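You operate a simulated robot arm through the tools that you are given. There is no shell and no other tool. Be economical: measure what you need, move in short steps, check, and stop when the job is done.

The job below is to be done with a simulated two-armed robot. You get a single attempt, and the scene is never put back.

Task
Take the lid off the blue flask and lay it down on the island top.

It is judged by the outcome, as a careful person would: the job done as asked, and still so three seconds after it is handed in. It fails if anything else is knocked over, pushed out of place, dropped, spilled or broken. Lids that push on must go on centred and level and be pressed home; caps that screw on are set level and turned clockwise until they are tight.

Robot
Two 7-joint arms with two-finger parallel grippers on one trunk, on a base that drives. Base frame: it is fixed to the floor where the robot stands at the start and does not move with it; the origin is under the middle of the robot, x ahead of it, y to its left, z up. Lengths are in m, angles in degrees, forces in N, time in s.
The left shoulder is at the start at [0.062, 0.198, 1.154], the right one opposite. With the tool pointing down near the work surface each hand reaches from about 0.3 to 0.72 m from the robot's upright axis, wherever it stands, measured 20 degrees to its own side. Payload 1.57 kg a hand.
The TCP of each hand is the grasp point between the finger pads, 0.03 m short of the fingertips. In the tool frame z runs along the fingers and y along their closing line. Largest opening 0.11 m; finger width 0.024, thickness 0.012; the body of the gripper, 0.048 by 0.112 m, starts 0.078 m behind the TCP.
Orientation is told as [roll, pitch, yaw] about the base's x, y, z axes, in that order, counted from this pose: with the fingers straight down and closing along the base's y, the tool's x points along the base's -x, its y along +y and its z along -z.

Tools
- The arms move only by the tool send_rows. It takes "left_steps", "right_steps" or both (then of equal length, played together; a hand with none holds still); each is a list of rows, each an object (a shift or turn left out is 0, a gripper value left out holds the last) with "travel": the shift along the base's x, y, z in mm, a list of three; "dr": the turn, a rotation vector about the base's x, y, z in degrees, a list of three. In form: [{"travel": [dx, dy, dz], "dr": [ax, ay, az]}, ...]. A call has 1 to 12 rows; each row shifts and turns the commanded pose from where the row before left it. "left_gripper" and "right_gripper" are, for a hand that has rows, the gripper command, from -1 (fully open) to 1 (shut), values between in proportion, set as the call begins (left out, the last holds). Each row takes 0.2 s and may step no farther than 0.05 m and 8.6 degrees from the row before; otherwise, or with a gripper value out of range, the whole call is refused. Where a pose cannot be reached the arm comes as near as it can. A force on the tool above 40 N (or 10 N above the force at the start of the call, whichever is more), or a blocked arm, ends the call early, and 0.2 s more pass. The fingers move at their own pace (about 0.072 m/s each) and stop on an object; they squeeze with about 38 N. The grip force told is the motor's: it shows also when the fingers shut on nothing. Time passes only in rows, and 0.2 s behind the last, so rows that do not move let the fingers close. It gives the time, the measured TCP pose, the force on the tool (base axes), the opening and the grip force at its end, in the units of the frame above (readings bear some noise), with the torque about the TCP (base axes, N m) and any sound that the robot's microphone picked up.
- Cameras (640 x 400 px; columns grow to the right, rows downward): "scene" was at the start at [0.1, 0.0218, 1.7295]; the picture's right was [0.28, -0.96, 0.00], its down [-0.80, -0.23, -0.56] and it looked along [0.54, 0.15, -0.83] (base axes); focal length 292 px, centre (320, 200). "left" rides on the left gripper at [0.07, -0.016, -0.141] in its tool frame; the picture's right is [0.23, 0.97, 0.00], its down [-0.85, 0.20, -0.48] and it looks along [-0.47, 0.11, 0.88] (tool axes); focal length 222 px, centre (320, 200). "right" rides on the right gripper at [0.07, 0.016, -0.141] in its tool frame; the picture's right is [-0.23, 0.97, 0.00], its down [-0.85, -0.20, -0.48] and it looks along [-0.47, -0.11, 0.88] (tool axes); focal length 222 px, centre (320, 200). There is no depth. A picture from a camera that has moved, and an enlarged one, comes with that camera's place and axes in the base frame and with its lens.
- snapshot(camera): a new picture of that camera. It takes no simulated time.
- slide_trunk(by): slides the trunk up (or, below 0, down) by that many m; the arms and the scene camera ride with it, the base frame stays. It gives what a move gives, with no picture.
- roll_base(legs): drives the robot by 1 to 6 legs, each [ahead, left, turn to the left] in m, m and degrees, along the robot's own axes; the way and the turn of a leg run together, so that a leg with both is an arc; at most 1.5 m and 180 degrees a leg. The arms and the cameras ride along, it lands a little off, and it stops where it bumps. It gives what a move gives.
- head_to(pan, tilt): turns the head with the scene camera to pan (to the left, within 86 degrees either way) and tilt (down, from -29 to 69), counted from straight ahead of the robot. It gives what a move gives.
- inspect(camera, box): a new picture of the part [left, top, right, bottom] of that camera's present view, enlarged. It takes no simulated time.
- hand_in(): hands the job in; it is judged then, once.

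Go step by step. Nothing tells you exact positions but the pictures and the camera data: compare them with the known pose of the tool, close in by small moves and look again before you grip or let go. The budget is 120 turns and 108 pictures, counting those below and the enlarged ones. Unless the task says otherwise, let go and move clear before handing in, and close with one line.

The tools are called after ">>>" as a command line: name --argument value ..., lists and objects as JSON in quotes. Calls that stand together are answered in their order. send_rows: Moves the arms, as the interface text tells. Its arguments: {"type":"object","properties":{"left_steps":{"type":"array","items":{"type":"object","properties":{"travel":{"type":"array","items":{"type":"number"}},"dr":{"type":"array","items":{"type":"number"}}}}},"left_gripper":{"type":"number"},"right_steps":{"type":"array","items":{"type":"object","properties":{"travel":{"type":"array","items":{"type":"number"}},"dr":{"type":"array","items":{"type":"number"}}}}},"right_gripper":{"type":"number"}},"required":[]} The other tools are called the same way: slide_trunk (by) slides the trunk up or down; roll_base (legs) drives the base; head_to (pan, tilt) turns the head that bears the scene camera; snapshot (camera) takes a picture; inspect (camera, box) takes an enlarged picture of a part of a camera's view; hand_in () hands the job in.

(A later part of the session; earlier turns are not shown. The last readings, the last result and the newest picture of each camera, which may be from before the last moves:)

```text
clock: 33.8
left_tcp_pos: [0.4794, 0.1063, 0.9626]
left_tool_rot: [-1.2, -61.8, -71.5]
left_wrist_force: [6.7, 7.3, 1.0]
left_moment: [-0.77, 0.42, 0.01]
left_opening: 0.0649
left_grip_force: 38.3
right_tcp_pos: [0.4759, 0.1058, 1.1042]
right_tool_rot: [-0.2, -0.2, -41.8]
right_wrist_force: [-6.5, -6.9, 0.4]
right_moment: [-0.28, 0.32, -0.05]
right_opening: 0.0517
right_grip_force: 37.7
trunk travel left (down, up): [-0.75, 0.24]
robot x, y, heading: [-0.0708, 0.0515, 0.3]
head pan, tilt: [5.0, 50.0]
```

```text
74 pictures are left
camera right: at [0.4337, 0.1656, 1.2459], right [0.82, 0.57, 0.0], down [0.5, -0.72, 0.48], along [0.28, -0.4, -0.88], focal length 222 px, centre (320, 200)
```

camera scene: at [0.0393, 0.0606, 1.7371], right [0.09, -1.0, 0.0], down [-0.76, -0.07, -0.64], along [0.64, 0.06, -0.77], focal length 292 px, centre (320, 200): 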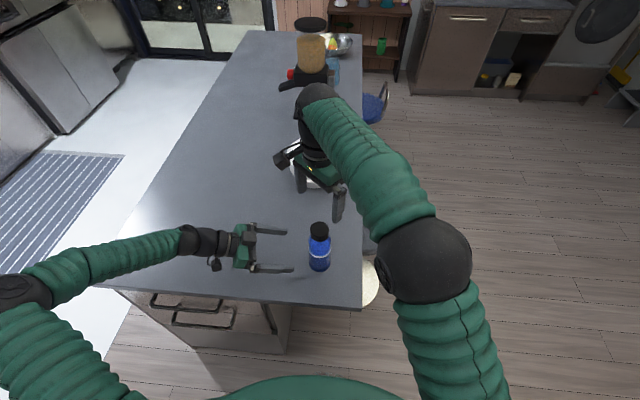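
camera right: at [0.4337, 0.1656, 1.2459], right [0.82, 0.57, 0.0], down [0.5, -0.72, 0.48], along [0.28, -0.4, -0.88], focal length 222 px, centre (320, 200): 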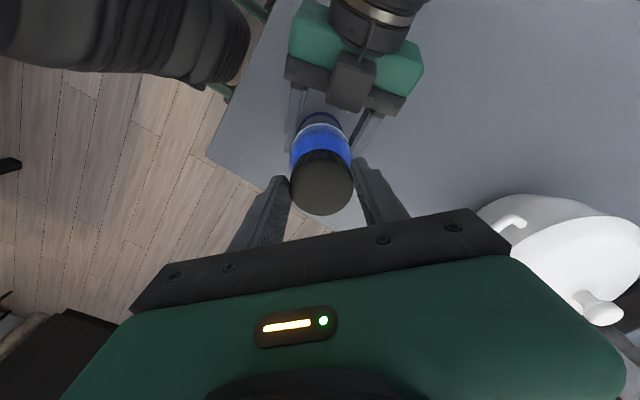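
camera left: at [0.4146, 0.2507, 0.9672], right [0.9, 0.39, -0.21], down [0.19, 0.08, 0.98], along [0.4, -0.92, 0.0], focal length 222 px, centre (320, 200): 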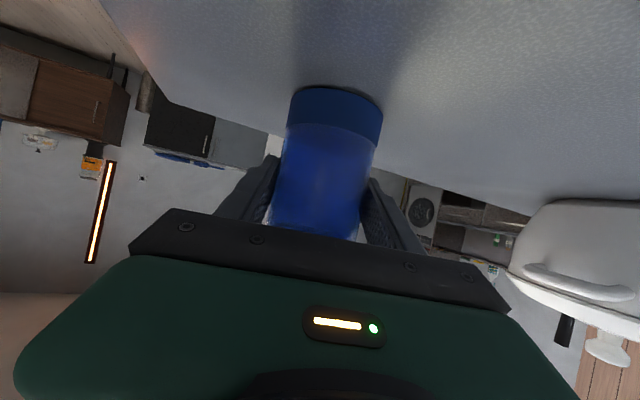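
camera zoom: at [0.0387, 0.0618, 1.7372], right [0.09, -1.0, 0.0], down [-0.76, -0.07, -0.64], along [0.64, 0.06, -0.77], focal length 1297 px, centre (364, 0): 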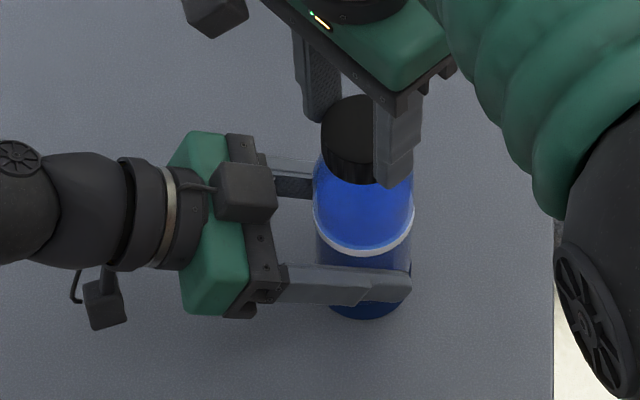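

The cap is gripped, with a small sideways preload that I'll ease off by 2 mm. Then I'll turn counter-clockwise and watch the torque.

>>> send_rows --right_steps '[{"travel": [-2, -2, 0]}, {}]'

>>> send_rows --right_steps '[{"dr": [0, 0, 5]}, {"dr": [0, 0, 5]}, {"dr": [0, 0, 5]}, {"dr": [0, 0, 5]}, {}]'

>>> inspect --camera "scene" --box '[250, 200, 370, 290]'

```text
clock: 34.4
left_tcp_pos: [0.4766, 0.104, 0.9625]
left_tool_rot: [-1.2, -61.9, -71.6]
left_wrist_force: [0.2, -0.1, 2.9]
left_moment: [0.7, -0.46, 0.02]
left_opening: 0.0647
left_grip_force: 37.6
right_tcp_pos: [0.475, 0.1036, 1.1076]
right_tool_rot: [0.0, -0.3, -41.7]
right_wrist_force: [-0.1, 1.6, -3.3]
right_moment: [-0.39, 0.32, 0.0]
right_opening: 0.0518
right_grip_force: 38.1
trunk travel left (down, up): [-0.75, 0.24]
robot x, y, heading: [-0.0733, 0.0535, 0.4]
head pan, tilt: [5.0, 50.0]
```

```text
clock: 35.6
left_tcp_pos: [0.4759, 0.1045, 0.9622]
left_tool_rot: [-1.3, -61.8, -71.5]
left_wrist_force: [-2.2, -2.0, 2.8]
left_moment: [0.09, -0.33, -0.02]
left_opening: 0.0651
left_grip_force: 37.7
right_tcp_pos: [0.4725, 0.1025, 1.1058]
right_tool_rot: [0.0, -0.3, -21.7]
right_wrist_force: [1.6, 1.0, -2.5]
right_moment: [0.08, -0.04, 0.04]
right_opening: 0.0517
right_grip_force: 37.6
trunk travel left (down, up): [-0.75, 0.24]
robot x, y, heading: [-0.0727, 0.0539, 0.4]
head pan, tilt: [5.0, 50.0]
```

```text
4.44 times, centred on (310, 245) of scene
camera zoom: at [0.0388, 0.0616, 1.7372], right [0.09, -1.0, 0.0], down [-0.76, -0.07, -0.64], along [0.64, 0.06, -0.77], focal length 1297 px, centre (364, 0)
```

zoom: 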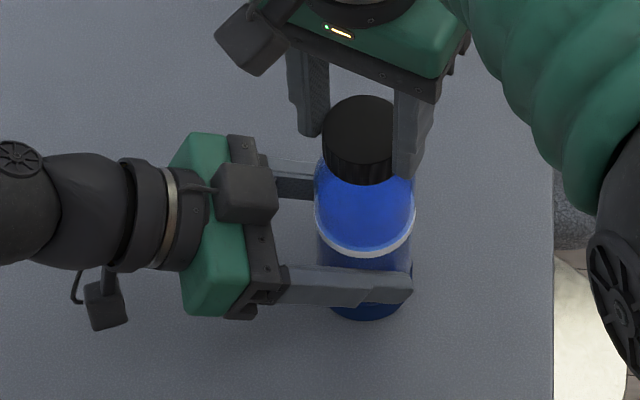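

Turning freely with little torque. I'll continue counter-clockwise.

>>> send_rows --right_steps '[{"dr": [0, 0, 8]}, {"dr": [0, 0, 8]}, {"dr": [0, 0, 8]}, {"dr": [0, 0, 8]}, {"dr": [0, 0, 8]}, {"dr": [0, 0, 8]}, {"dr": [0, 0, 8]}, {"dr": [0, 0, 8]}, {}]'

>>> inspect --camera "scene" --box '[250, 200, 370, 290]'

```text
clock: 37.6
left_tcp_pos: [0.477, 0.106, 0.9624]
left_tool_rot: [-1.1, -61.8, -71.6]
left_wrist_force: [-6.9, 15.4, 3.9]
left_moment: [-0.67, -0.71, -0.12]
left_opening: 0.0652
left_grip_force: 37.6
right_tcp_pos: [0.4745, 0.0999, 1.1067]
right_tool_rot: [-0.2, -0.2, 42.3]
right_wrist_force: [10.0, -15.1, 3.8]
right_moment: [-1.27, -0.7, -0.09]
right_opening: 0.0514
right_grip_force: 37.6
trunk travel left (down, up): [-0.75, 0.24]
robot x, y, heading: [-0.074, 0.0494, 0.6]
head pan, tilt: [5.0, 50.0]
```

```text
4.44 times, centred on (310, 245) of scene
camera zoom: at [0.038, 0.0616, 1.7373], right [0.09, -1.0, 0.0], down [-0.76, -0.07, -0.64], along [0.64, 0.06, -0.77], focal length 1297 px, centre (364, 0)
```

zoom: 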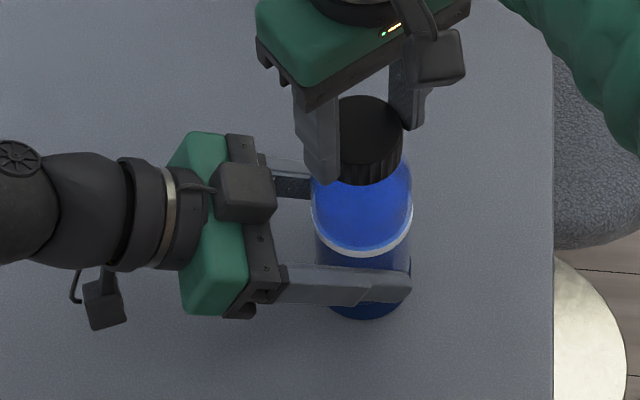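

About 84° turned, and a sideways load has built up because the grip is slightly off-centre. I'll open, turn back and re-centre for the next stroke.

>>> send_rows --right_steps '[{"travel": [1, -2, 0]}, {}, {}, {}]' --right_gripper -0.4

>>> snapshot --camera "right"

>>> inspect --camera "scene" --box '[250, 200, 370, 290]'

```text
clock: 38.6
left_tcp_pos: [0.4754, 0.105, 0.9638]
left_tool_rot: [-1.3, -61.8, -71.5]
left_wrist_force: [-0.1, -1.4, 1.8]
left_moment: [-0.01, 0.01, 0.0]
left_opening: 0.065
left_grip_force: 38.1
right_tcp_pos: [0.4753, 0.0993, 1.1044]
right_tool_rot: [0.1, -0.2, 42.2]
right_wrist_force: [-0.2, -0.1, 0.1]
right_moment: [0.01, 0.02, -0.02]
right_opening: 0.077
right_grip_force: 0.0
trunk travel left (down, up): [-0.75, 0.24]
robot x, y, heading: [-0.0669, 0.0532, 0.4]
head pan, tilt: [5.0, 50.0]
```

```text
71 pictures are left
camera right: at [0.4111, 0.0655, 1.2464], right [-0.49, 0.87, 0.0], down [0.77, 0.43, 0.48], along [0.42, 0.24, -0.88], focal length 222 px, centre (320, 200)
```

right: 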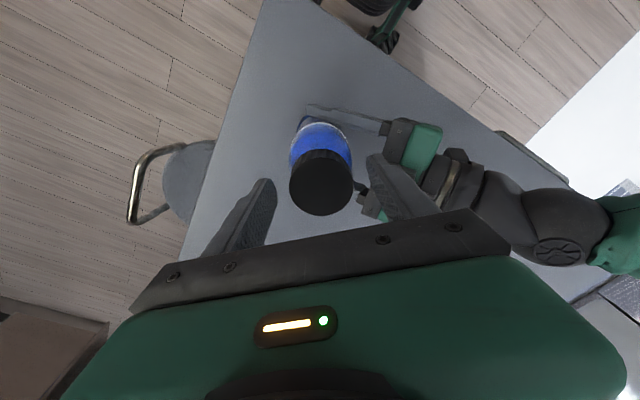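

```text
4.44 times, centred on (310, 245) of scene
camera zoom: at [0.0386, 0.0612, 1.7372], right [0.09, -1.0, 0.0], down [-0.76, -0.07, -0.64], along [0.64, 0.06, -0.77], focal length 1297 px, centre (364, 0)
```

zoom: 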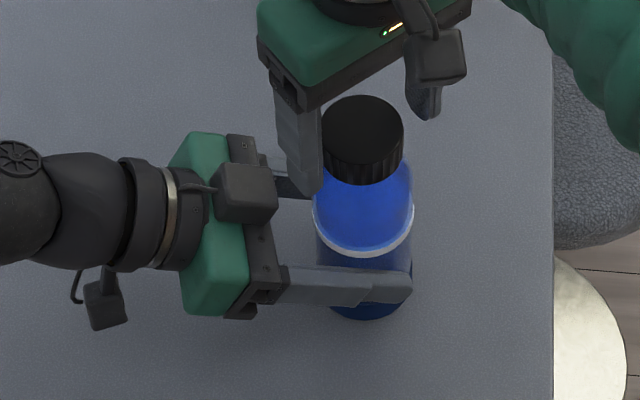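

The cap is centred between the open fingers. I'll rotate the right hand back clockwise for a longer stroke.

>>> send_rows --right_steps '[{"travel": [0, 3, 0], "dr": [0, 0, -8.5]}, {"dr": [0, 0, -8.5]}, {"dr": [0, 0, -8.5]}, {"dr": [0, 0, -8.5]}, {"dr": [0, 0, -8.5]}, {"dr": [0, 0, -8.5]}, {"dr": [0, 0, -8.5]}, {"dr": [0, 0, -8.5]}, {"dr": [0, 0, -8.5]}, {"dr": [0, 0, -8.5]}, {"dr": [0, 0, -8.5]}, {"dr": [0, 0, -8.5]}]'

>>> send_rows --right_steps '[{"dr": [0, 0, -8]}, {"dr": [0, 0, -7]}, {}]'

>>> inspect --camera "scene" --box '[250, 200, 370, 290]'

>>> snapshot --camera "right"

```text
clock: 41.2
left_tcp_pos: [0.4755, 0.1069, 0.9629]
left_tool_rot: [-1.4, -61.7, -71.4]
left_wrist_force: [0.5, -0.2, 0.3]
left_moment: [0.0, 0.0, 0.01]
left_opening: 0.0648
left_grip_force: 38.1
right_tcp_pos: [0.4791, 0.0984, 1.111]
right_tool_rot: [0.5, -0.2, -60.7]
right_wrist_force: [-0.3, -0.6, -0.4]
right_moment: [-0.02, 0.02, 0.04]
right_opening: 0.0769
right_grip_force: 0.0
trunk travel left (down, up): [-0.75, 0.24]
robot x, y, heading: [-0.0726, 0.0538, 0.2]
head pan, tilt: [5.0, 50.0]
```

```text
clock: 42.0
left_tcp_pos: [0.4772, 0.1047, 0.9635]
left_tool_rot: [-1.3, -61.8, -71.4]
left_wrist_force: [-0.5, -0.1, -1.0]
left_moment: [0.0, -0.02, 0.02]
left_opening: 0.0649
left_grip_force: 37.9
right_tcp_pos: [0.4844, 0.0887, 1.1115]
right_tool_rot: [0.7, -0.1, -76.7]
right_wrist_force: [0.1, 0.2, -1.0]
right_moment: [0.01, -0.04, -0.03]
right_opening: 0.0769
right_grip_force: 0.1
trunk travel left (down, up): [-0.75, 0.24]
robot x, y, heading: [-0.0696, 0.0521, 0.6]
head pan, tilt: [5.0, 50.0]
```

```text
4.44 times, centred on (310, 245) of scene
camera zoom: at [0.0397, 0.0622, 1.7379], right [0.09, -1.0, 0.0], down [-0.76, -0.07, -0.64], along [0.64, 0.06, -0.77], focal length 1297 px, centre (364, 0)
```

zoom: 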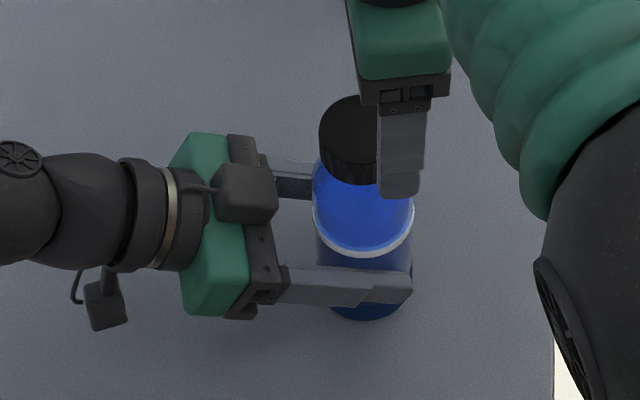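

```text
68 pictures are left
camera right: at [0.4821, 0.1607, 1.2541], right [1.0, 0.0, 0.01], down [0.0, -0.88, 0.48], along [0.01, -0.48, -0.88], focal length 222 px, centre (320, 200)
```

right: 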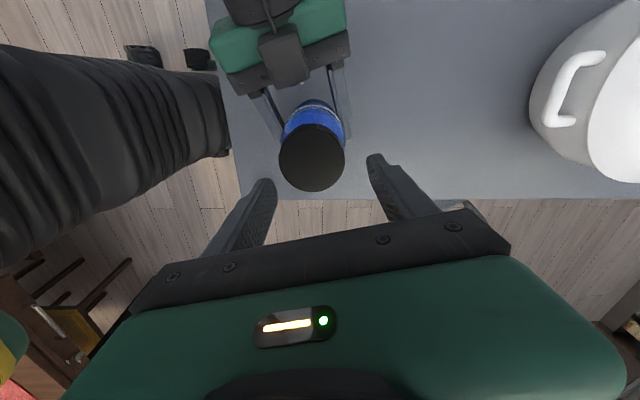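

At -77° yaw the arm has drifted off-centre, so it's near a limit. I'll turn back to about -57° and re-centre over the cap.

>>> send_rows --right_steps '[{"dr": [0, 0, 8]}, {"dr": [0, 0, 8]}, {"dr": [0, 0, 4]}, {}, {}]'

```text
clock: 43.2
left_tcp_pos: [0.4774, 0.1054, 0.9631]
left_tool_rot: [-1.0, -62.0, -71.7]
left_wrist_force: [7.6, 1.8, 20.4]
left_moment: [0.68, -0.32, -0.16]
left_opening: 0.0649
left_grip_force: 38.2
right_tcp_pos: [0.4755, 0.0987, 1.1029]
right_tool_rot: [-0.1, -0.4, -55.4]
right_wrist_force: [0.0, -0.4, 0.2]
right_moment: [0.01, -0.01, 0.03]
right_opening: 0.0769
right_grip_force: 0.0
trunk travel left (down, up): [-0.75, 0.24]
robot x, y, heading: [-0.0717, 0.0531, 0.5]
head pan, tilt: [5.0, 50.0]
```

The left wrist now shows about 20 N upward, so something may be touching. I'll look before moving.

>>> snapshot --camera "scene"

>>> inspect --camera "scene" --box '[250, 200, 370, 290]'

>>> snapshot --camera "right"

>>> snapshot --camera "left"

```text
67 pictures are left
camera scene: at [0.0366, 0.0619, 1.7362], right [0.09, -1.0, 0.0], down [-0.76, -0.07, -0.64], along [0.64, 0.06, -0.77], focal length 292 px, centre (320, 200)
```

scene: 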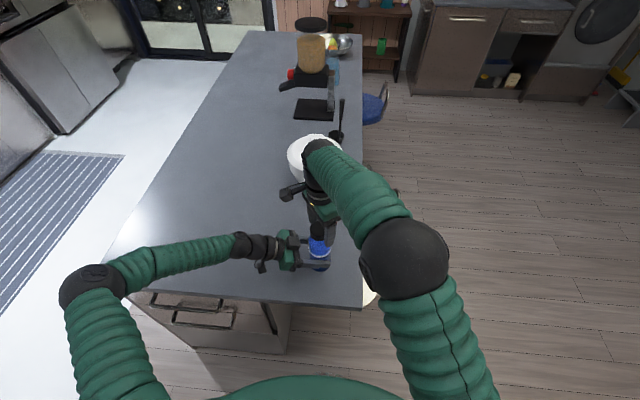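

```text
4.44 times, centred on (310, 245) of scene
camera zoom: at [0.0366, 0.0619, 1.7362], right [0.09, -1.0, 0.0], down [-0.76, -0.07, -0.64], along [0.64, 0.06, -0.77], focal length 1297 px, centre (364, 0)
```

zoom: 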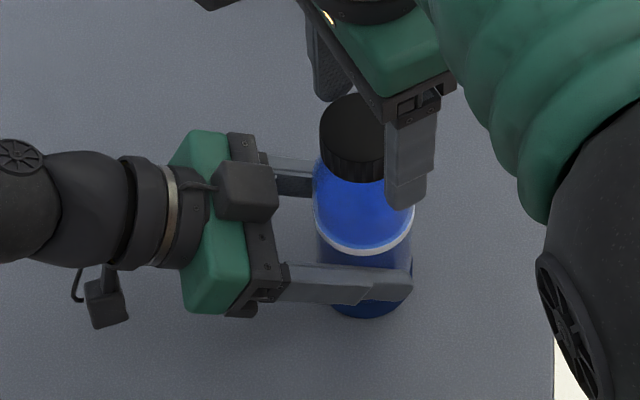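

```text
65 pictures are left
camera right: at [0.4482, 0.1673, 1.2444], right [0.93, 0.37, 0.0], down [0.32, -0.81, 0.48], along [0.18, -0.45, -0.87], focal length 222 px, centre (320, 200)
```

right: 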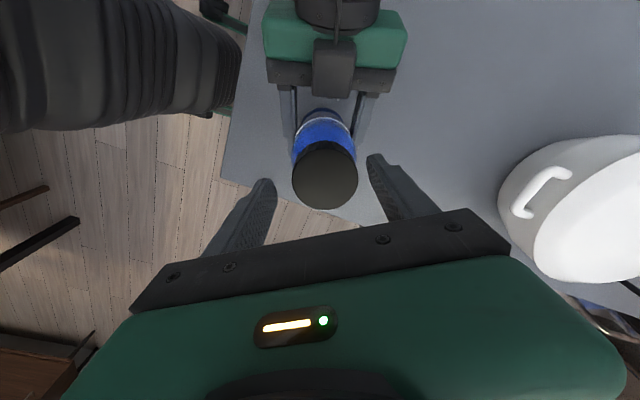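

```text
64 pictures are left
camera left: at [0.4145, 0.2505, 0.9671], right [0.9, 0.39, -0.21], down [0.19, 0.08, 0.98], along [0.4, -0.92, 0.0], focal length 222 px, centre (320, 200)
```

left: 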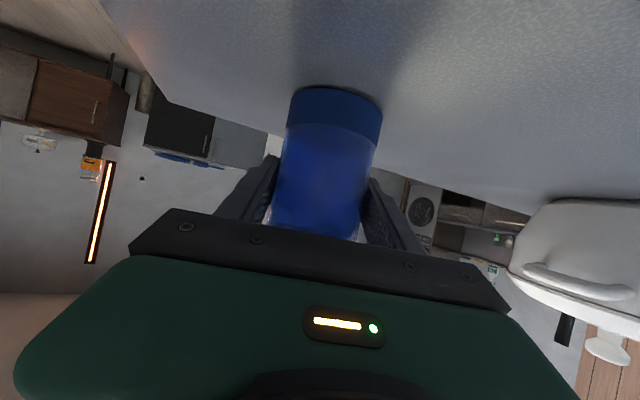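

Nothing is touching; the base just swayed during the arm's reconfiguration. I'll let it settle while re-centring over the cap.

>>> send_rows --right_steps '[{"travel": [0, 2, 1]}, {"travel": [0, 2, 0]}, {}, {}, {}]'

>>> snapshot --camera "right"

```text
clock: 44.4
left_tcp_pos: [0.4767, 0.1051, 0.9627]
left_tool_rot: [-1.4, -61.9, -71.4]
left_wrist_force: [5.2, -0.4, 9.3]
left_moment: [0.31, -0.31, -0.15]
left_opening: 0.0648
left_grip_force: 38.0
right_tcp_pos: [0.4771, 0.1011, 1.1072]
right_tool_rot: [0.0, -0.4, -55.4]
right_wrist_force: [0.6, 0.1, -0.9]
right_moment: [0.02, 0.01, 0.01]
right_opening: 0.0768
right_grip_force: 0.0
trunk travel left (down, up): [-0.75, 0.24]
robot x, y, heading: [-0.0702, 0.049, 0.2]
head pan, tilt: [5.0, 50.0]
```

```text
63 pictures are left
camera right: at [0.4497, 0.1693, 1.2479], right [0.93, 0.37, 0.0], down [0.32, -0.82, 0.48], along [0.18, -0.45, -0.88], focal length 222 px, centre (320, 200)
```

right: 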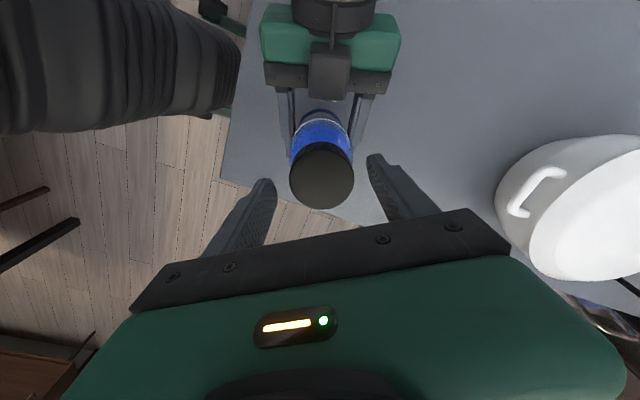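

Centred. I'll grip the cap and turn counter-clockwise again.

>>> send_rows --right_steps '[{"travel": [0, 1, -2]}, {}, {}, {}]' --right_gripper 1

>>> send_rows --right_steps '[{"dr": [0, 0, 8]}, {"dr": [0, 0, 8]}, {"dr": [0, 0, 8]}, {"dr": [0, 0, 8]}, {"dr": [0, 0, 8]}, {"dr": [0, 0, 8]}, {}]'

```text
clock: 45.4
left_tcp_pos: [0.4758, 0.1048, 0.9623]
left_tool_rot: [-1.3, -61.7, -71.5]
left_wrist_force: [-0.1, -2.5, 0.1]
left_moment: [0.34, -0.23, -0.07]
left_opening: 0.0647
left_grip_force: 38.2
right_tcp_pos: [0.4773, 0.1031, 1.1061]
right_tool_rot: [0.1, -0.3, -55.6]
right_wrist_force: [1.8, 1.9, 7.9]
right_moment: [0.08, -0.04, -0.02]
right_opening: 0.0507
right_grip_force: 37.7
trunk travel left (down, up): [-0.75, 0.24]
robot x, y, heading: [-0.0703, 0.0516, 0.5]
head pan, tilt: [5.0, 50.0]
```

```text
clock: 47.0
left_tcp_pos: [0.4755, 0.1069, 0.9632]
left_tool_rot: [-1.0, -61.7, -71.6]
left_wrist_force: [-3.5, 16.6, -3.6]
left_moment: [-0.1, -0.69, -0.06]
left_opening: 0.0652
left_grip_force: 38.3
right_tcp_pos: [0.4727, 0.1091, 1.1067]
right_tool_rot: [0.0, -0.4, -6.8]
right_wrist_force: [5.3, -13.2, 35.6]
right_moment: [-0.74, 0.18, -0.07]
right_opening: 0.051
right_grip_force: 37.6
trunk travel left (down, up): [-0.75, 0.24]
robot x, y, heading: [-0.073, 0.0502, 0.7]
head pan, tilt: [5.0, 50.0]
```

The cap is pushing the right hand up with about 36 N, so it's rising on its thread. I'll raise the hand a few millimetres to follow it.

>>> send_rows --right_steps '[{"travel": [1, -2, 2]}, {}, {}]'

>>> inspect --camera "scene" --box '[250, 200, 370, 290]'

```text
clock: 47.8
left_tcp_pos: [0.4756, 0.1063, 0.9635]
left_tool_rot: [-1.3, -61.9, -71.6]
left_wrist_force: [-6.5, 8.7, 4.0]
left_moment: [1.19, -0.38, -0.06]
left_opening: 0.0649
left_grip_force: 38.0
right_tcp_pos: [0.4726, 0.1092, 1.107]
right_tool_rot: [-0.1, -0.2, -6.6]
right_wrist_force: [5.0, 0.2, 13.8]
right_moment: [-0.07, -0.1, -0.01]
right_opening: 0.0513
right_grip_force: 37.5
trunk travel left (down, up): [-0.75, 0.24]
robot x, y, heading: [-0.0691, 0.0527, 0.2]
head pan, tilt: [5.0, 50.0]
```

```text
4.44 times, centred on (310, 245) of scene
camera zoom: at [0.0351, 0.0658, 1.7374], right [0.09, -1.0, 0.0], down [-0.76, -0.07, -0.64], along [0.64, 0.06, -0.77], focal length 1297 px, centre (364, 0)
```

zoom: 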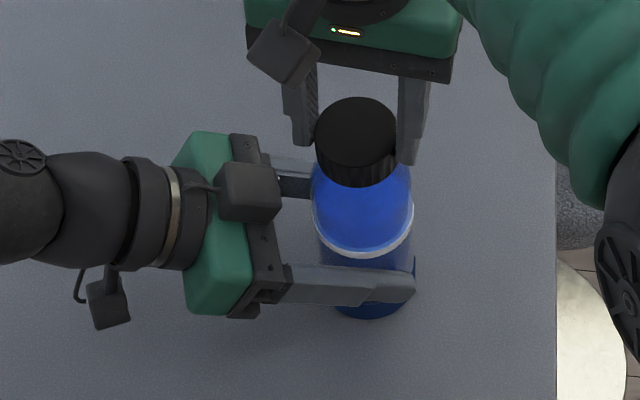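

The cap has been pulled a few mm toward +y relative to the flask. I'll shift the right hand back over the axis and up slightly.

>>> send_rows --right_steps '[{"travel": [1, -2, 1]}, {"travel": [1, -2, 1]}, {}, {}]'

>>> inspect --camera "scene" --box '[250, 200, 370, 290]'

```text
clock: 48.8
left_tcp_pos: [0.4779, 0.1046, 0.9632]
left_tool_rot: [-1.3, -61.9, -71.5]
left_wrist_force: [2.0, -14.6, 2.2]
left_moment: [1.19, -0.47, -0.02]
left_opening: 0.0651
left_grip_force: 37.8
right_tcp_pos: [0.4774, 0.1033, 1.1089]
right_tool_rot: [0.0, 0.0, -6.7]
right_wrist_force: [-1.2, 14.3, -3.9]
right_moment: [0.92, 0.73, -0.04]
right_opening: 0.051
right_grip_force: 38.1
trunk travel left (down, up): [-0.75, 0.24]
robot x, y, heading: [-0.0702, 0.052, 0.3]
head pan, tilt: [5.0, 50.0]
```

```text
4.44 times, centred on (310, 245) of scene
camera zoom: at [0.0393, 0.0611, 1.737], right [0.09, -1.0, 0.0], down [-0.76, -0.07, -0.64], along [0.64, 0.06, -0.77], focal length 1297 px, centre (364, 0)
```

zoom: 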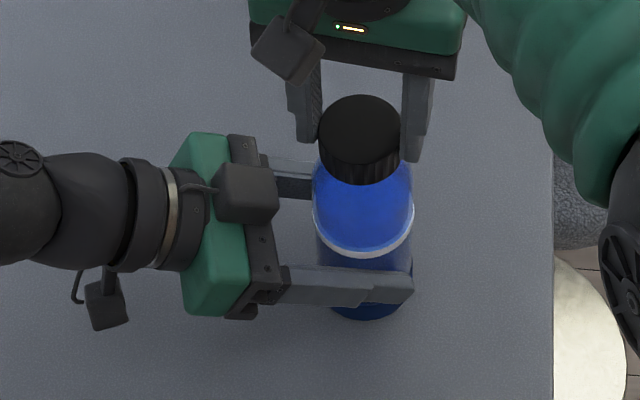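

Centred again, with vertical force near zero. I'll continue counter-clockwise with a slight rise.

>>> send_rows --right_steps '[{"travel": [0, 1, 0.3], "dr": [0, 0, 8]}, {"travel": [0, 0, 0.3], "dr": [0, 0, 8]}, {"travel": [0, 0, 0.3], "dr": [0, 0, 8]}, {"travel": [0, 0, 0.3], "dr": [0, 0, 8]}, {}]'

>>> inspect --camera "scene" --box '[250, 200, 370, 290]'

```text
clock: 50.0
left_tcp_pos: [0.4773, 0.1058, 0.9635]
left_tool_rot: [-1.3, -62.0, -71.5]
left_wrist_force: [-2.4, -6.4, 22.9]
left_moment: [0.65, -0.52, -0.03]
left_opening: 0.0653
left_grip_force: 38.0
right_tcp_pos: [0.4767, 0.1025, 1.1094]
right_tool_rot: [-0.1, -0.1, 25.3]
right_wrist_force: [3.2, 6.8, -25.0]
right_moment: [0.17, 0.18, 0.0]
right_opening: 0.0509
right_grip_force: 38.1
trunk travel left (down, up): [-0.75, 0.24]
robot x, y, heading: [-0.0704, 0.0508, 0.6]
head pan, tilt: [5.0, 50.0]
```

```text
4.44 times, centred on (310, 245) of scene
camera zoom: at [0.0396, 0.0622, 1.7371], right [0.09, -1.0, 0.0], down [-0.76, -0.07, -0.64], along [0.64, 0.06, -0.77], focal length 1297 px, centre (364, 0)
```

zoom: 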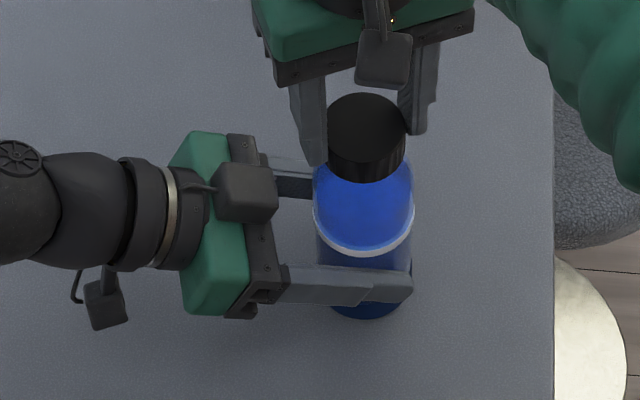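

Now it's pulling up with 25 N while still threaded. I'll ease down slightly and keep turning.

>>> send_rows --right_steps '[{"travel": [0, 0, -1], "dr": [0, 0, 8]}, {"travel": [0, 0.5, -0.5], "dr": [0, 0, 8]}, {"travel": [0, 0, 0], "dr": [0, 0, 8]}, {"travel": [0, 0.5, 0], "dr": [0, 0, 8]}, {}]'

>>> inspect --camera "scene" --box '[250, 200, 370, 290]'

```text
clock: 51.2
left_tcp_pos: [0.4781, 0.1067, 0.9626]
left_tool_rot: [-1.3, -61.7, -71.5]
left_wrist_force: [-2.7, 7.2, 14.6]
left_moment: [-0.57, -0.52, 0.02]
left_opening: 0.065
left_grip_force: 38.3
right_tcp_pos: [0.4781, 0.1025, 1.1078]
right_tool_rot: [-0.1, -0.1, 57.4]
right_wrist_force: [3.1, -7.1, -16.7]
right_moment: [-0.5, 0.2, -0.02]
right_opening: 0.0509
right_grip_force: 37.7
trunk travel left (down, up): [-0.75, 0.24]
robot x, y, heading: [-0.0701, 0.0495, 0.1]
head pan, tilt: [5.0, 50.0]
```

```text
4.44 times, centred on (310, 245) of scene
camera zoom: at [0.0396, 0.062, 1.7371], right [0.09, -1.0, 0.0], down [-0.76, -0.07, -0.64], along [0.64, 0.06, -0.77], focal length 1297 px, centre (364, 0)
```

zoom: 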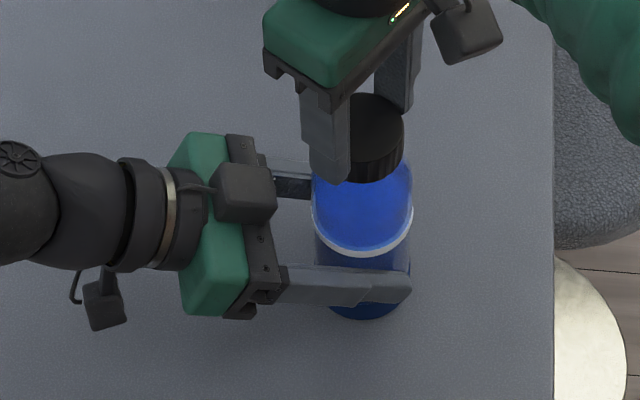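

Good so far. I'll continue to about 90° of wrist yaw.

>>> send_rows --right_steps '[{"travel": [0, 0, 0], "dr": [0, 0, 8]}, {"travel": [0, 0, 0], "dr": [0, 0, 8]}, {"travel": [0, 0, 0], "dr": [0, 0, 8]}, {"travel": [0, 0, 0], "dr": [0, 0, 8]}, {}]'

>>> inspect --camera "scene" --box '[250, 200, 370, 290]'

```text
clock: 52.4
left_tcp_pos: [0.4766, 0.1056, 0.9624]
left_tool_rot: [-1.3, -61.7, -71.5]
left_wrist_force: [-0.1, 1.1, 0.3]
left_moment: [0.18, 0.0, 0.03]
left_opening: 0.0647
left_grip_force: 38.1
right_tcp_pos: [0.4766, 0.1058, 1.1093]
right_tool_rot: [0.0, -0.4, 89.4]
right_wrist_force: [-1.3, -0.2, -0.3]
right_moment: [0.0, -0.01, 0.0]
right_opening: 0.0508
right_grip_force: 37.5
trunk travel left (down, up): [-0.75, 0.24]
robot x, y, heading: [-0.0696, 0.0492, 0.4]
head pan, tilt: [5.0, 50.0]
```

```text
4.44 times, centred on (310, 245) of scene
camera zoom: at [0.0392, 0.0625, 1.7371], right [0.09, -1.0, 0.0], down [-0.76, -0.07, -0.64], along [0.64, 0.06, -0.77], focal length 1297 px, centre (364, 0)
```

zoom: 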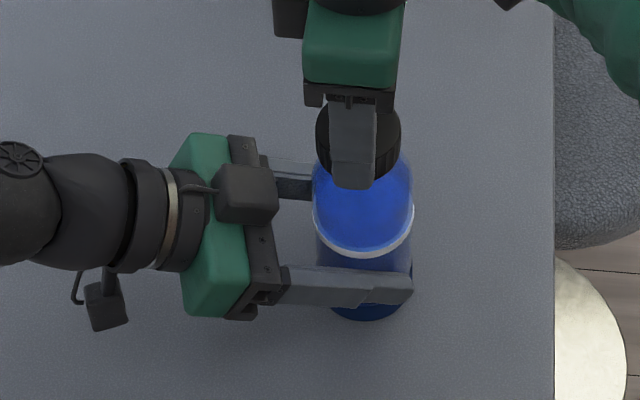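

All interaction forces have dropped to nearly zero, so the cap may be free. I'll lift it 4 mm gently as a test.

>>> send_rows --right_steps '[{"travel": [0, 0, 1]}, {"travel": [0, 0, 1]}, {"travel": [0, 0, 1]}, {"travel": [0, 0, 1]}, {}]'

>>> inspect --camera "scene" --box '[250, 200, 370, 290]'

```text
clock: 53.6
left_tcp_pos: [0.4771, 0.1054, 0.964]
left_tool_rot: [-1.4, -61.7, -71.4]
left_wrist_force: [0.1, 0.6, 1.1]
left_moment: [0.0, -0.04, -0.02]
left_opening: 0.065
left_grip_force: 37.8
right_tcp_pos: [0.4781, 0.1054, 1.1125]
right_tool_rot: [0.1, -0.2, 89.2]
right_wrist_force: [-0.6, -0.2, -1.2]
right_moment: [-0.02, -0.02, 0.03]
right_opening: 0.051
right_grip_force: 37.9
trunk travel left (down, up): [-0.75, 0.24]
robot x, y, heading: [-0.0683, 0.0535, 0.6]
head pan, tilt: [5.0, 50.0]
```

```text
4.44 times, centred on (310, 245) of scene
camera zoom: at [0.0397, 0.062, 1.7371], right [0.09, -1.0, 0.0], down [-0.76, -0.07, -0.64], along [0.64, 0.06, -0.77], focal length 1297 px, centre (364, 0)
```

zoom: 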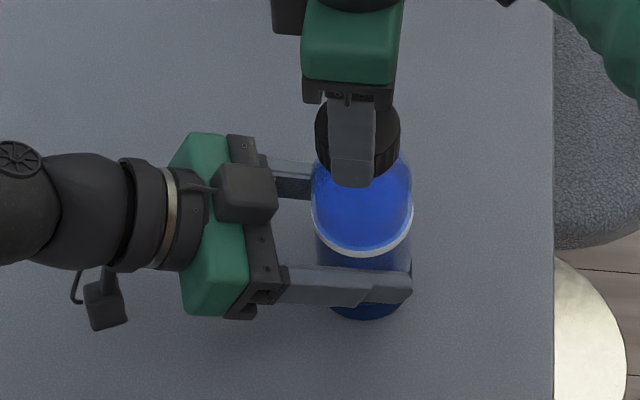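

The cap is coming up freely with no force. I'll lift it straight up, well clear.

>>> send_rows --right_steps '[{"travel": [0, 0, 4]}, {"travel": [0, 0, 6]}, {"travel": [0, 0, 10]}, {"travel": [0, 0, 15]}, {"travel": [0, 0, 20]}, {"travel": [0, 0, 20]}, {}, {}]'

>>> snapshot --camera "scene"

>>> inspect --camera "scene" --box '[250, 180, 370, 270]'

>>> snapshot --camera "right"

```text
clock: 55.4
left_tcp_pos: [0.4774, 0.1049, 0.9625]
left_tool_rot: [-1.3, -61.8, -71.4]
left_wrist_force: [-0.4, -0.3, -1.1]
left_moment: [0.04, -0.03, 0.0]
left_opening: 0.0649
left_grip_force: 37.8
right_tcp_pos: [0.4761, 0.1044, 1.1889]
right_tool_rot: [0.1, -0.2, 89.2]
right_wrist_force: [0.7, -0.4, -1.3]
right_moment: [-0.02, 0.01, 0.0]
right_opening: 0.0511
right_grip_force: 38.5
trunk travel left (down, up): [-0.75, 0.24]
robot x, y, heading: [-0.0694, 0.0502, 0.3]
head pan, tilt: [5.0, 50.0]
```

```text
56 pictures are left
camera scene: at [0.0397, 0.062, 1.7371], right [0.09, -1.0, 0.0], down [-0.76, -0.07, -0.64], along [0.64, 0.06, -0.77], focal length 292 px, centre (320, 200)
```

scene: 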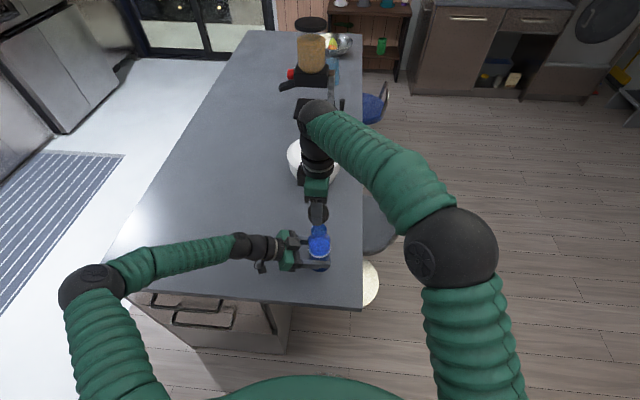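

```text
4.44 times, centred on (310, 225) of scene
camera zoom: at [0.0397, 0.062, 1.7371], right [0.09, -1.0, 0.0], down [-0.76, -0.07, -0.64], along [0.64, 0.06, -0.77], focal length 1297 px, centre (364, 89)
```

zoom: 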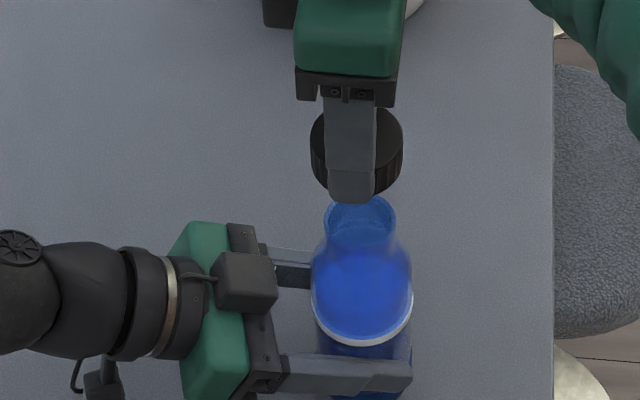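

```text
54 pictures are left
camera right: at [0.4585, 0.0357, 1.3298], right [-0.97, 0.24, 0.0], down [0.21, 0.85, 0.48], along [0.11, 0.47, -0.88], focal length 222 px, centre (320, 200)
```

right: 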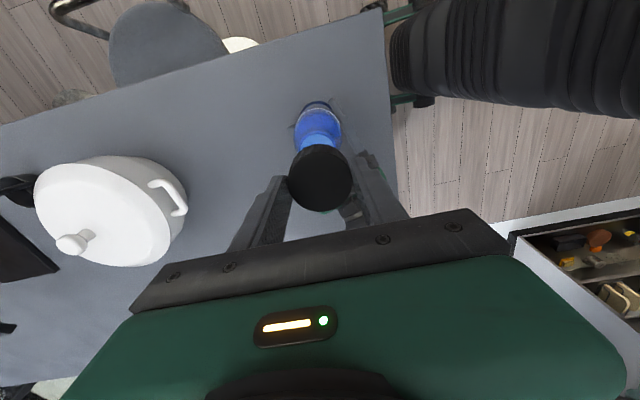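

The lid is off and clear, and the flask stands upright. I'll release the flask with the left hand and back that arm away to make room for setting the lid down.

>>> send_rows --left_steps '[{}, {}, {}, {}, {"travel": [-7, 20, 12]}, {"travel": [-7, 20, 12]}, {"travel": [-7, 20, 12]}, {"travel": [-7, 20, 12]}, {"travel": [-7, 20, 12]}, {"travel": [-7, 20, 12]}, {"travel": [-7, 20, 12]}, {}]' --left_gripper -1

>>> send_rows --left_steps '[{"travel": [-5, 35, 20]}, {"travel": [-5, 35, 20]}, {"travel": [-5, 35, 20]}, {"travel": [-5, 35, 20]}, {"travel": [-5, 35, 20]}, {"travel": [0, 35, 20]}, {}, {}]'

>>> snapshot --camera "scene"

```text
clock: 58.0
left_tcp_pos: [0.4276, 0.2453, 1.048]
left_tool_rot: [-1.3, -61.7, -71.5]
left_wrist_force: [0.8, -0.6, -0.5]
left_moment: [0.02, 0.04, 0.01]
left_opening: 0.1099
left_grip_force: 0.0
right_tcp_pos: [0.4759, 0.1045, 1.1885]
right_tool_rot: [0.0, -0.2, 89.2]
right_wrist_force: [0.8, 0.0, -0.2]
right_moment: [0.0, -0.03, 0.02]
right_opening: 0.0509
right_grip_force: 37.5
trunk travel left (down, up): [-0.75, 0.24]
robot x, y, heading: [-0.0731, 0.0546, 0.6]
head pan, tilt: [5.0, 50.0]
```

```text
clock: 59.8
left_tcp_pos: [0.4031, 0.4585, 1.1691]
left_tool_rot: [-1.1, -61.8, -71.5]
left_wrist_force: [-0.3, 0.4, 0.7]
left_moment: [-0.05, 0.0, 0.0]
left_opening: 0.1102
left_grip_force: 0.2
right_tcp_pos: [0.4759, 0.1059, 1.1892]
right_tool_rot: [0.0, -0.2, 89.2]
right_wrist_force: [0.2, 0.0, -0.7]
right_moment: [0.0, -0.02, 0.0]
right_opening: 0.0512
right_grip_force: 38.2
trunk travel left (down, up): [-0.75, 0.24]
robot x, y, heading: [-0.0723, 0.0482, 0.2]
head pan, tilt: [5.0, 50.0]
```

```text
53 pictures are left
camera scene: at [0.0377, 0.0635, 1.7372], right [0.09, -1.0, 0.0], down [-0.76, -0.07, -0.64], along [0.64, 0.06, -0.77], focal length 292 px, centre (320, 200)
```

scene: 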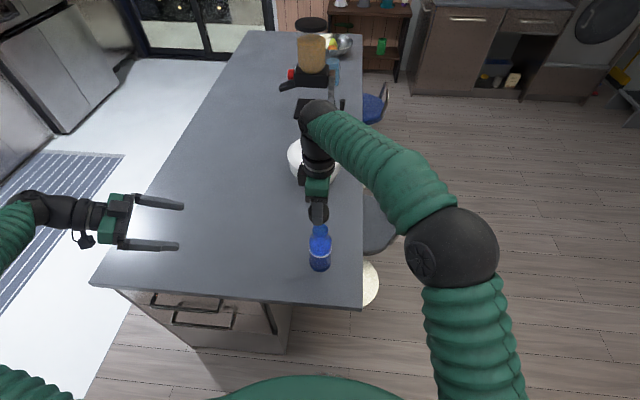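

The flask stands open and stable. I'll carry the lid left to about (0.46, 0.28), turning the wrist back on the way.

>>> send_rows --right_steps '[{"travel": [0, 0, 15]}, {"travel": [0, 20, 5], "dr": [0, 0, -8]}, {"travel": [-2, 25, 0], "dr": [0, 0, -8]}, {"travel": [-2, 25, 0], "dr": [0, 0, -8]}, {"travel": [-3, 25, 0], "dr": [0, 0, -8]}, {"travel": [-3, 25, 0], "dr": [0, 0, -8]}, {"travel": [-3, 25, 0], "dr": [0, 0, -8]}, {"travel": [-3, 25, 0], "dr": [0, 0, -8]}, {}, {}]'

>>> snapshot --camera "scene"

>>> snapshot --camera "right"

```text
clock: 61.6
left_tcp_pos: [0.4013, 0.4572, 1.1673]
left_tool_rot: [-1.0, -61.7, -71.8]
left_wrist_force: [0.8, 0.2, 0.8]
left_moment: [-0.01, -0.01, 0.01]
left_opening: 0.11
left_grip_force: 0.0
right_tcp_pos: [0.5017, 0.164, 1.2202]
right_tool_rot: [0.1, -2.3, 25.3]
right_wrist_force: [-0.5, 1.4, -0.5]
right_moment: [-0.01, 0.0, -0.01]
right_opening: 0.051
right_grip_force: 37.8
right hand out of reach, approached as far as the arm can: row 6, 7, 8
trunk travel left (down, up): [-0.75, 0.24]
robot x, y, heading: [-0.073, 0.0491, 0.3]
head pan, tilt: [5.0, 50.0]
stopped in row 8 (right hand): the arm was blocked; the commanded pose is now the measured one
```

```text
52 pictures are left
camera scene: at [0.0371, 0.0645, 1.7341], right [0.09, -1.0, 0.0], down [-0.76, -0.07, -0.64], along [0.64, 0.06, -0.77], focal length 292 px, centre (320, 200)
```

scene: 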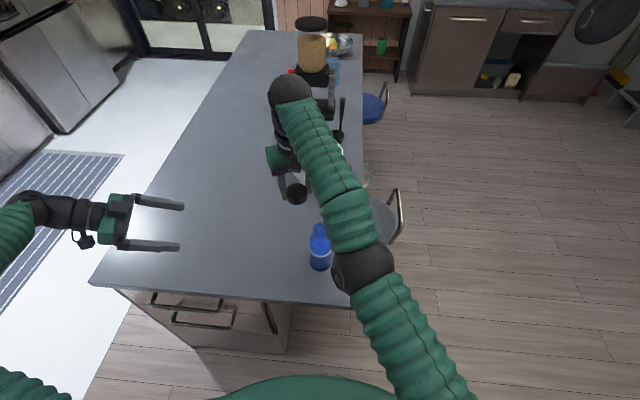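

```text
51 pictures are left
camera right: at [0.4262, 0.1455, 1.3585], right [-0.21, 0.98, 0.01], down [0.84, 0.18, 0.51], along [0.5, 0.12, -0.86], focal length 222 px, centre (320, 200)
```

right: 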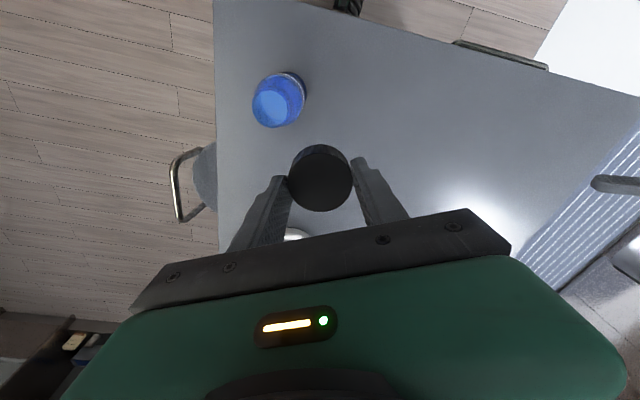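

The right arm is at its reach across the body, so I'll shift the base left instead. The lid is held well above everything.

>>> roll_base --legs '[[0, 0.15, 0]]'

>>> send_rows --right_steps '[{}, {}]'

>>> snapshot --camera "scene"

>>> snapshot --camera "right"

```text
clock: 63.0
left_tcp_pos: [0.398, 0.5863, 1.1762]
left_tool_rot: [-0.3, -60.9, -71.9]
left_wrist_force: [-1.0, -0.2, -0.6]
left_moment: [0.08, -0.01, 0.05]
left_opening: 0.1101
left_grip_force: 0.0
right_tcp_pos: [0.5011, 0.2883, 1.2201]
right_tool_rot: [1.0, -2.6, 25.3]
right_wrist_force: [0.8, 0.2, -0.7]
right_moment: [0.14, 0.02, -0.01]
right_opening: 0.0506
right_grip_force: 38.0
trunk travel left (down, up): [-0.75, 0.24]
robot x, y, heading: [-0.0702, 0.1904, 0.6]
head pan, tilt: [5.0, 50.0]
```

```text
clock: 63.6
left_tcp_pos: [0.3965, 0.5948, 1.1734]
left_tool_rot: [-0.6, -61.4, -71.8]
left_wrist_force: [-0.8, -0.9, 1.3]
left_moment: [0.05, 0.0, 0.04]
left_opening: 0.1099
left_grip_force: 0.0
right_tcp_pos: [0.5034, 0.3002, 1.2213]
right_tool_rot: [0.4, -2.4, 25.3]
right_wrist_force: [-0.2, 0.1, 0.2]
right_moment: [0.04, 0.06, 0.02]
right_opening: 0.0509
right_grip_force: 38.2
trunk travel left (down, up): [-0.75, 0.24]
robot x, y, heading: [-0.0706, 0.1944, 0.8]
head pan, tilt: [5.0, 50.0]
```

```text
50 pictures are left
camera scene: at [0.0374, 0.2043, 1.738], right [0.1, -1.0, 0.0], down [-0.76, -0.08, -0.64], along [0.64, 0.06, -0.77], focal length 292 px, centre (320, 200)
```

scene: 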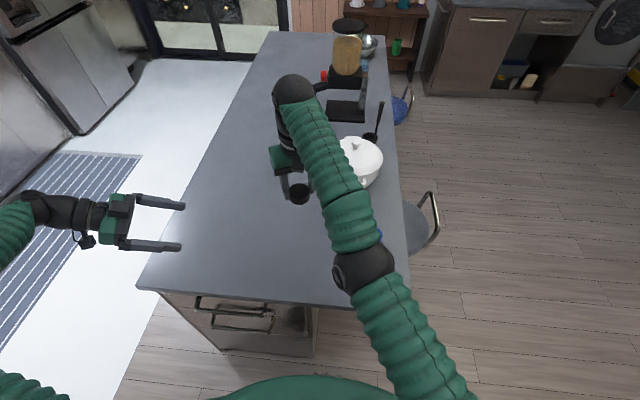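

```text
49 pictures are left
camera right: at [0.4281, 0.2829, 1.3609], right [-0.21, 0.98, 0.02], down [0.84, 0.17, 0.51], along [0.5, 0.12, -0.86], focal length 222 px, centre (320, 200)
```

right: 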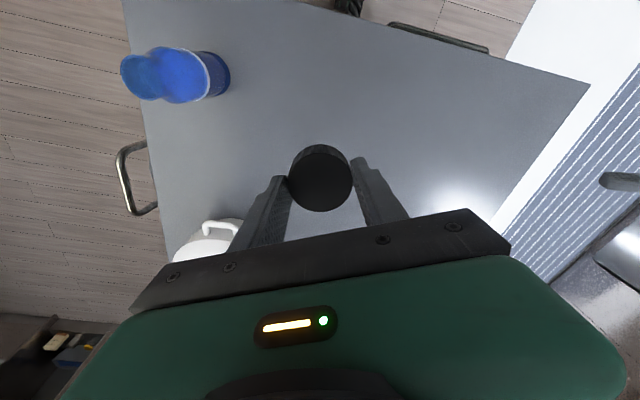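

I'll shift the base left a bit more so the forearm stays away from the flask, then level the hand and lower partway.

>>> roll_base --legs '[[0, 0.08, 0]]'

>>> send_rows --right_steps '[{"travel": [-15, 0, 0], "dr": [-1, 2, 0]}, {"travel": [-15, 0, -10]}, {"travel": [-10, 0, -25]}, {"travel": [-5, 0, -30]}, {"travel": [0, 0, -30]}, {"travel": [0, 0, -30]}, {"travel": [0, 0, -30]}, {}, {}]'

>>> snapshot --camera "scene"

>>> snapshot --camera "right"

```text
clock: 64.6
left_tcp_pos: [0.3975, 0.6417, 1.1829]
left_tool_rot: [0.3, -60.1, -72.6]
left_wrist_force: [0.1, 0.2, 1.9]
left_moment: [0.15, 0.03, -0.01]
left_opening: 0.1098
left_grip_force: 0.1
right_tcp_pos: [0.5049, 0.3458, 1.2257]
right_tool_rot: [1.8, -3.1, 25.2]
right_wrist_force: [0.3, 0.6, 2.2]
right_moment: [-0.08, 0.02, -0.02]
right_opening: 0.051
right_grip_force: 37.5
trunk travel left (down, up): [-0.75, 0.24]
robot x, y, heading: [-0.0724, 0.2692, 0.7]
head pan, tilt: [5.0, 50.0]
```

```text
clock: 66.6
left_tcp_pos: [0.3944, 0.678, 1.1726]
left_tool_rot: [-0.6, -61.8, -71.8]
left_wrist_force: [-0.3, 0.4, 0.7]
left_moment: [0.0, 0.0, -0.01]
left_opening: 0.1101
left_grip_force: 0.0
right_tcp_pos: [0.5227, 0.3996, 1.0872]
right_tool_rot: [0.0, -0.6, 23.3]
right_wrist_force: [-0.4, -0.8, -0.6]
right_moment: [-0.04, -0.05, 0.02]
right_opening: 0.0509
right_grip_force: 38.0
right hand out of reach, approached as far as the arm can: row 1, 2, 3, 4, 5, 6, 7
trunk travel left (down, up): [-0.75, 0.24]
robot x, y, heading: [-0.0719, 0.2722, 0.8]
head pan, tilt: [5.0, 50.0]
```

```text
48 pictures are left
camera scene: at [0.0369, 0.2881, 1.7365], right [0.1, -0.99, 0.01], down [-0.76, -0.08, -0.64], along [0.64, 0.06, -0.77], focal length 292 px, centre (320, 200)
```

scene: 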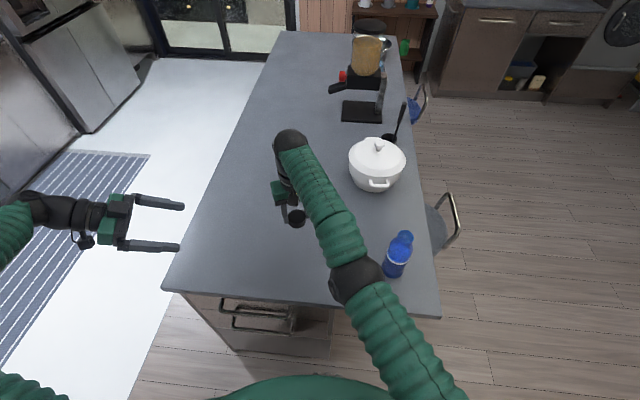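

```text
47 pictures are left
camera right: at [0.4505, 0.3871, 1.2277], right [-0.18, 0.98, 0.0], down [0.86, 0.15, 0.49], along [0.48, 0.09, -0.87], focal length 222 px, centre (320, 200)
```

right: 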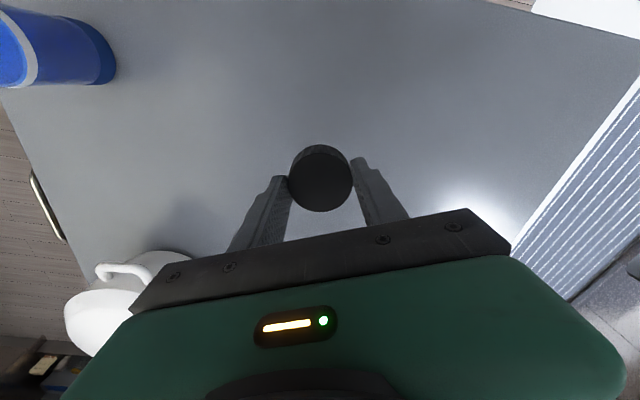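

The right arm is still stretched to its left. I'll move the hand toward its own side, to y≈0.32, and check tracking.

>>> send_rows --right_steps '[{"travel": [-5, -20, 0]}, {"travel": [-5, -20, 0]}, {"travel": [-5, -20, 0]}, {"travel": [-5, -20, 0]}, {}, {}]'

>>> snapshot --camera "scene"

```text
clock: 68.0
left_tcp_pos: [0.3946, 0.6678, 1.1751]
left_tool_rot: [-0.2, -61.3, -72.1]
left_wrist_force: [-0.1, 0.4, 0.9]
left_moment: [0.02, -0.01, 0.01]
left_opening: 0.1098
left_grip_force: 0.0
right_tcp_pos: [0.5395, 0.3528, 1.095]
right_tool_rot: [0.4, -0.3, 25.2]
right_wrist_force: [0.2, 0.0, -0.5]
right_moment: [0.02, -0.02, 0.0]
right_opening: 0.0508
right_grip_force: 38.1
right hand out of reach, approached as far as the arm can: row 1, 2, 3, 4
trunk travel left (down, up): [-0.75, 0.24]
robot x, y, heading: [-0.0744, 0.2645, 0.7]
head pan, tilt: [5.0, 50.0]
```

```text
46 pictures are left
camera scene: at [0.0372, 0.2753, 1.7371], right [0.1, -0.99, 0.0], down [-0.76, -0.08, -0.64], along [0.64, 0.07, -0.77], focal length 292 px, centre (320, 200)
```

scene: 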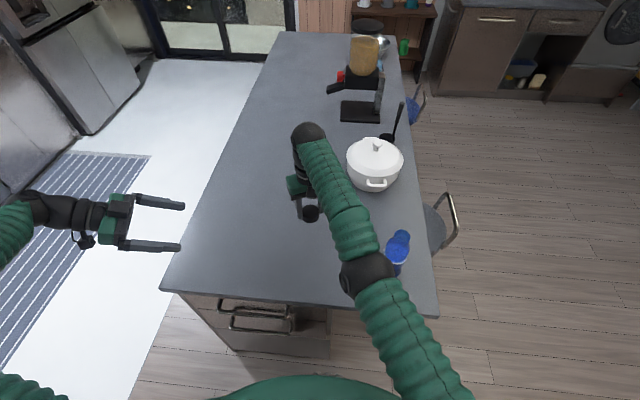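

I'll try pulling the hand straight back toward the robot to unbend the stretched posture.

>>> send_rows --right_steps '[{"travel": [-20, -15, 10]}, {"travel": [-20, -15, 10]}, {"travel": [-20, -15, 0]}, {"travel": [-20, -15, 0]}, {}, {}]'

>>> snapshot --camera "scene"

```text
clock: 69.4
left_tcp_pos: [0.3954, 0.6718, 1.1739]
left_tool_rot: [-0.5, -61.5, -72.0]
left_wrist_force: [-0.2, -0.3, -0.2]
left_moment: [-0.01, 0.01, 0.03]
left_opening: 0.1098
left_grip_force: 0.1
right_tcp_pos: [0.5434, 0.3413, 1.1291]
right_tool_rot: [0.3, -0.3, 25.2]
right_wrist_force: [0.9, -0.3, -0.4]
right_moment: [0.01, 0.02, -0.02]
right_opening: 0.051
right_grip_force: 37.8
right hand out of reach, approached as far as the arm can: row 1, 2, 3, 4
trunk travel left (down, up): [-0.75, 0.24]
robot x, y, heading: [-0.0715, 0.2677, 1.0]
head pan, tilt: [5.0, 50.0]
```

```text
45 pictures are left
camera scene: at [0.0371, 0.283, 1.7371], right [0.1, -0.99, 0.0], down [-0.76, -0.08, -0.64], along [0.64, 0.06, -0.77], focal length 292 px, centre (320, 200)
```

scene: 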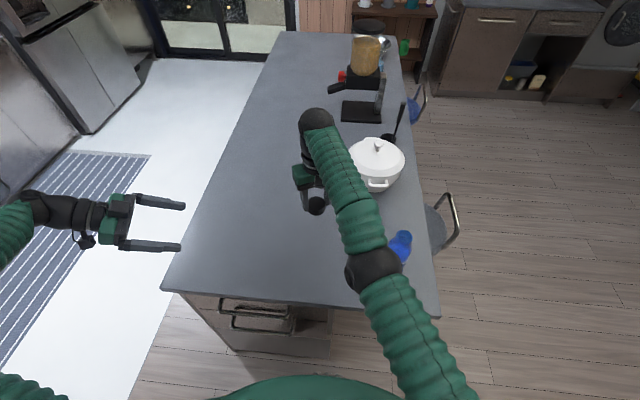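

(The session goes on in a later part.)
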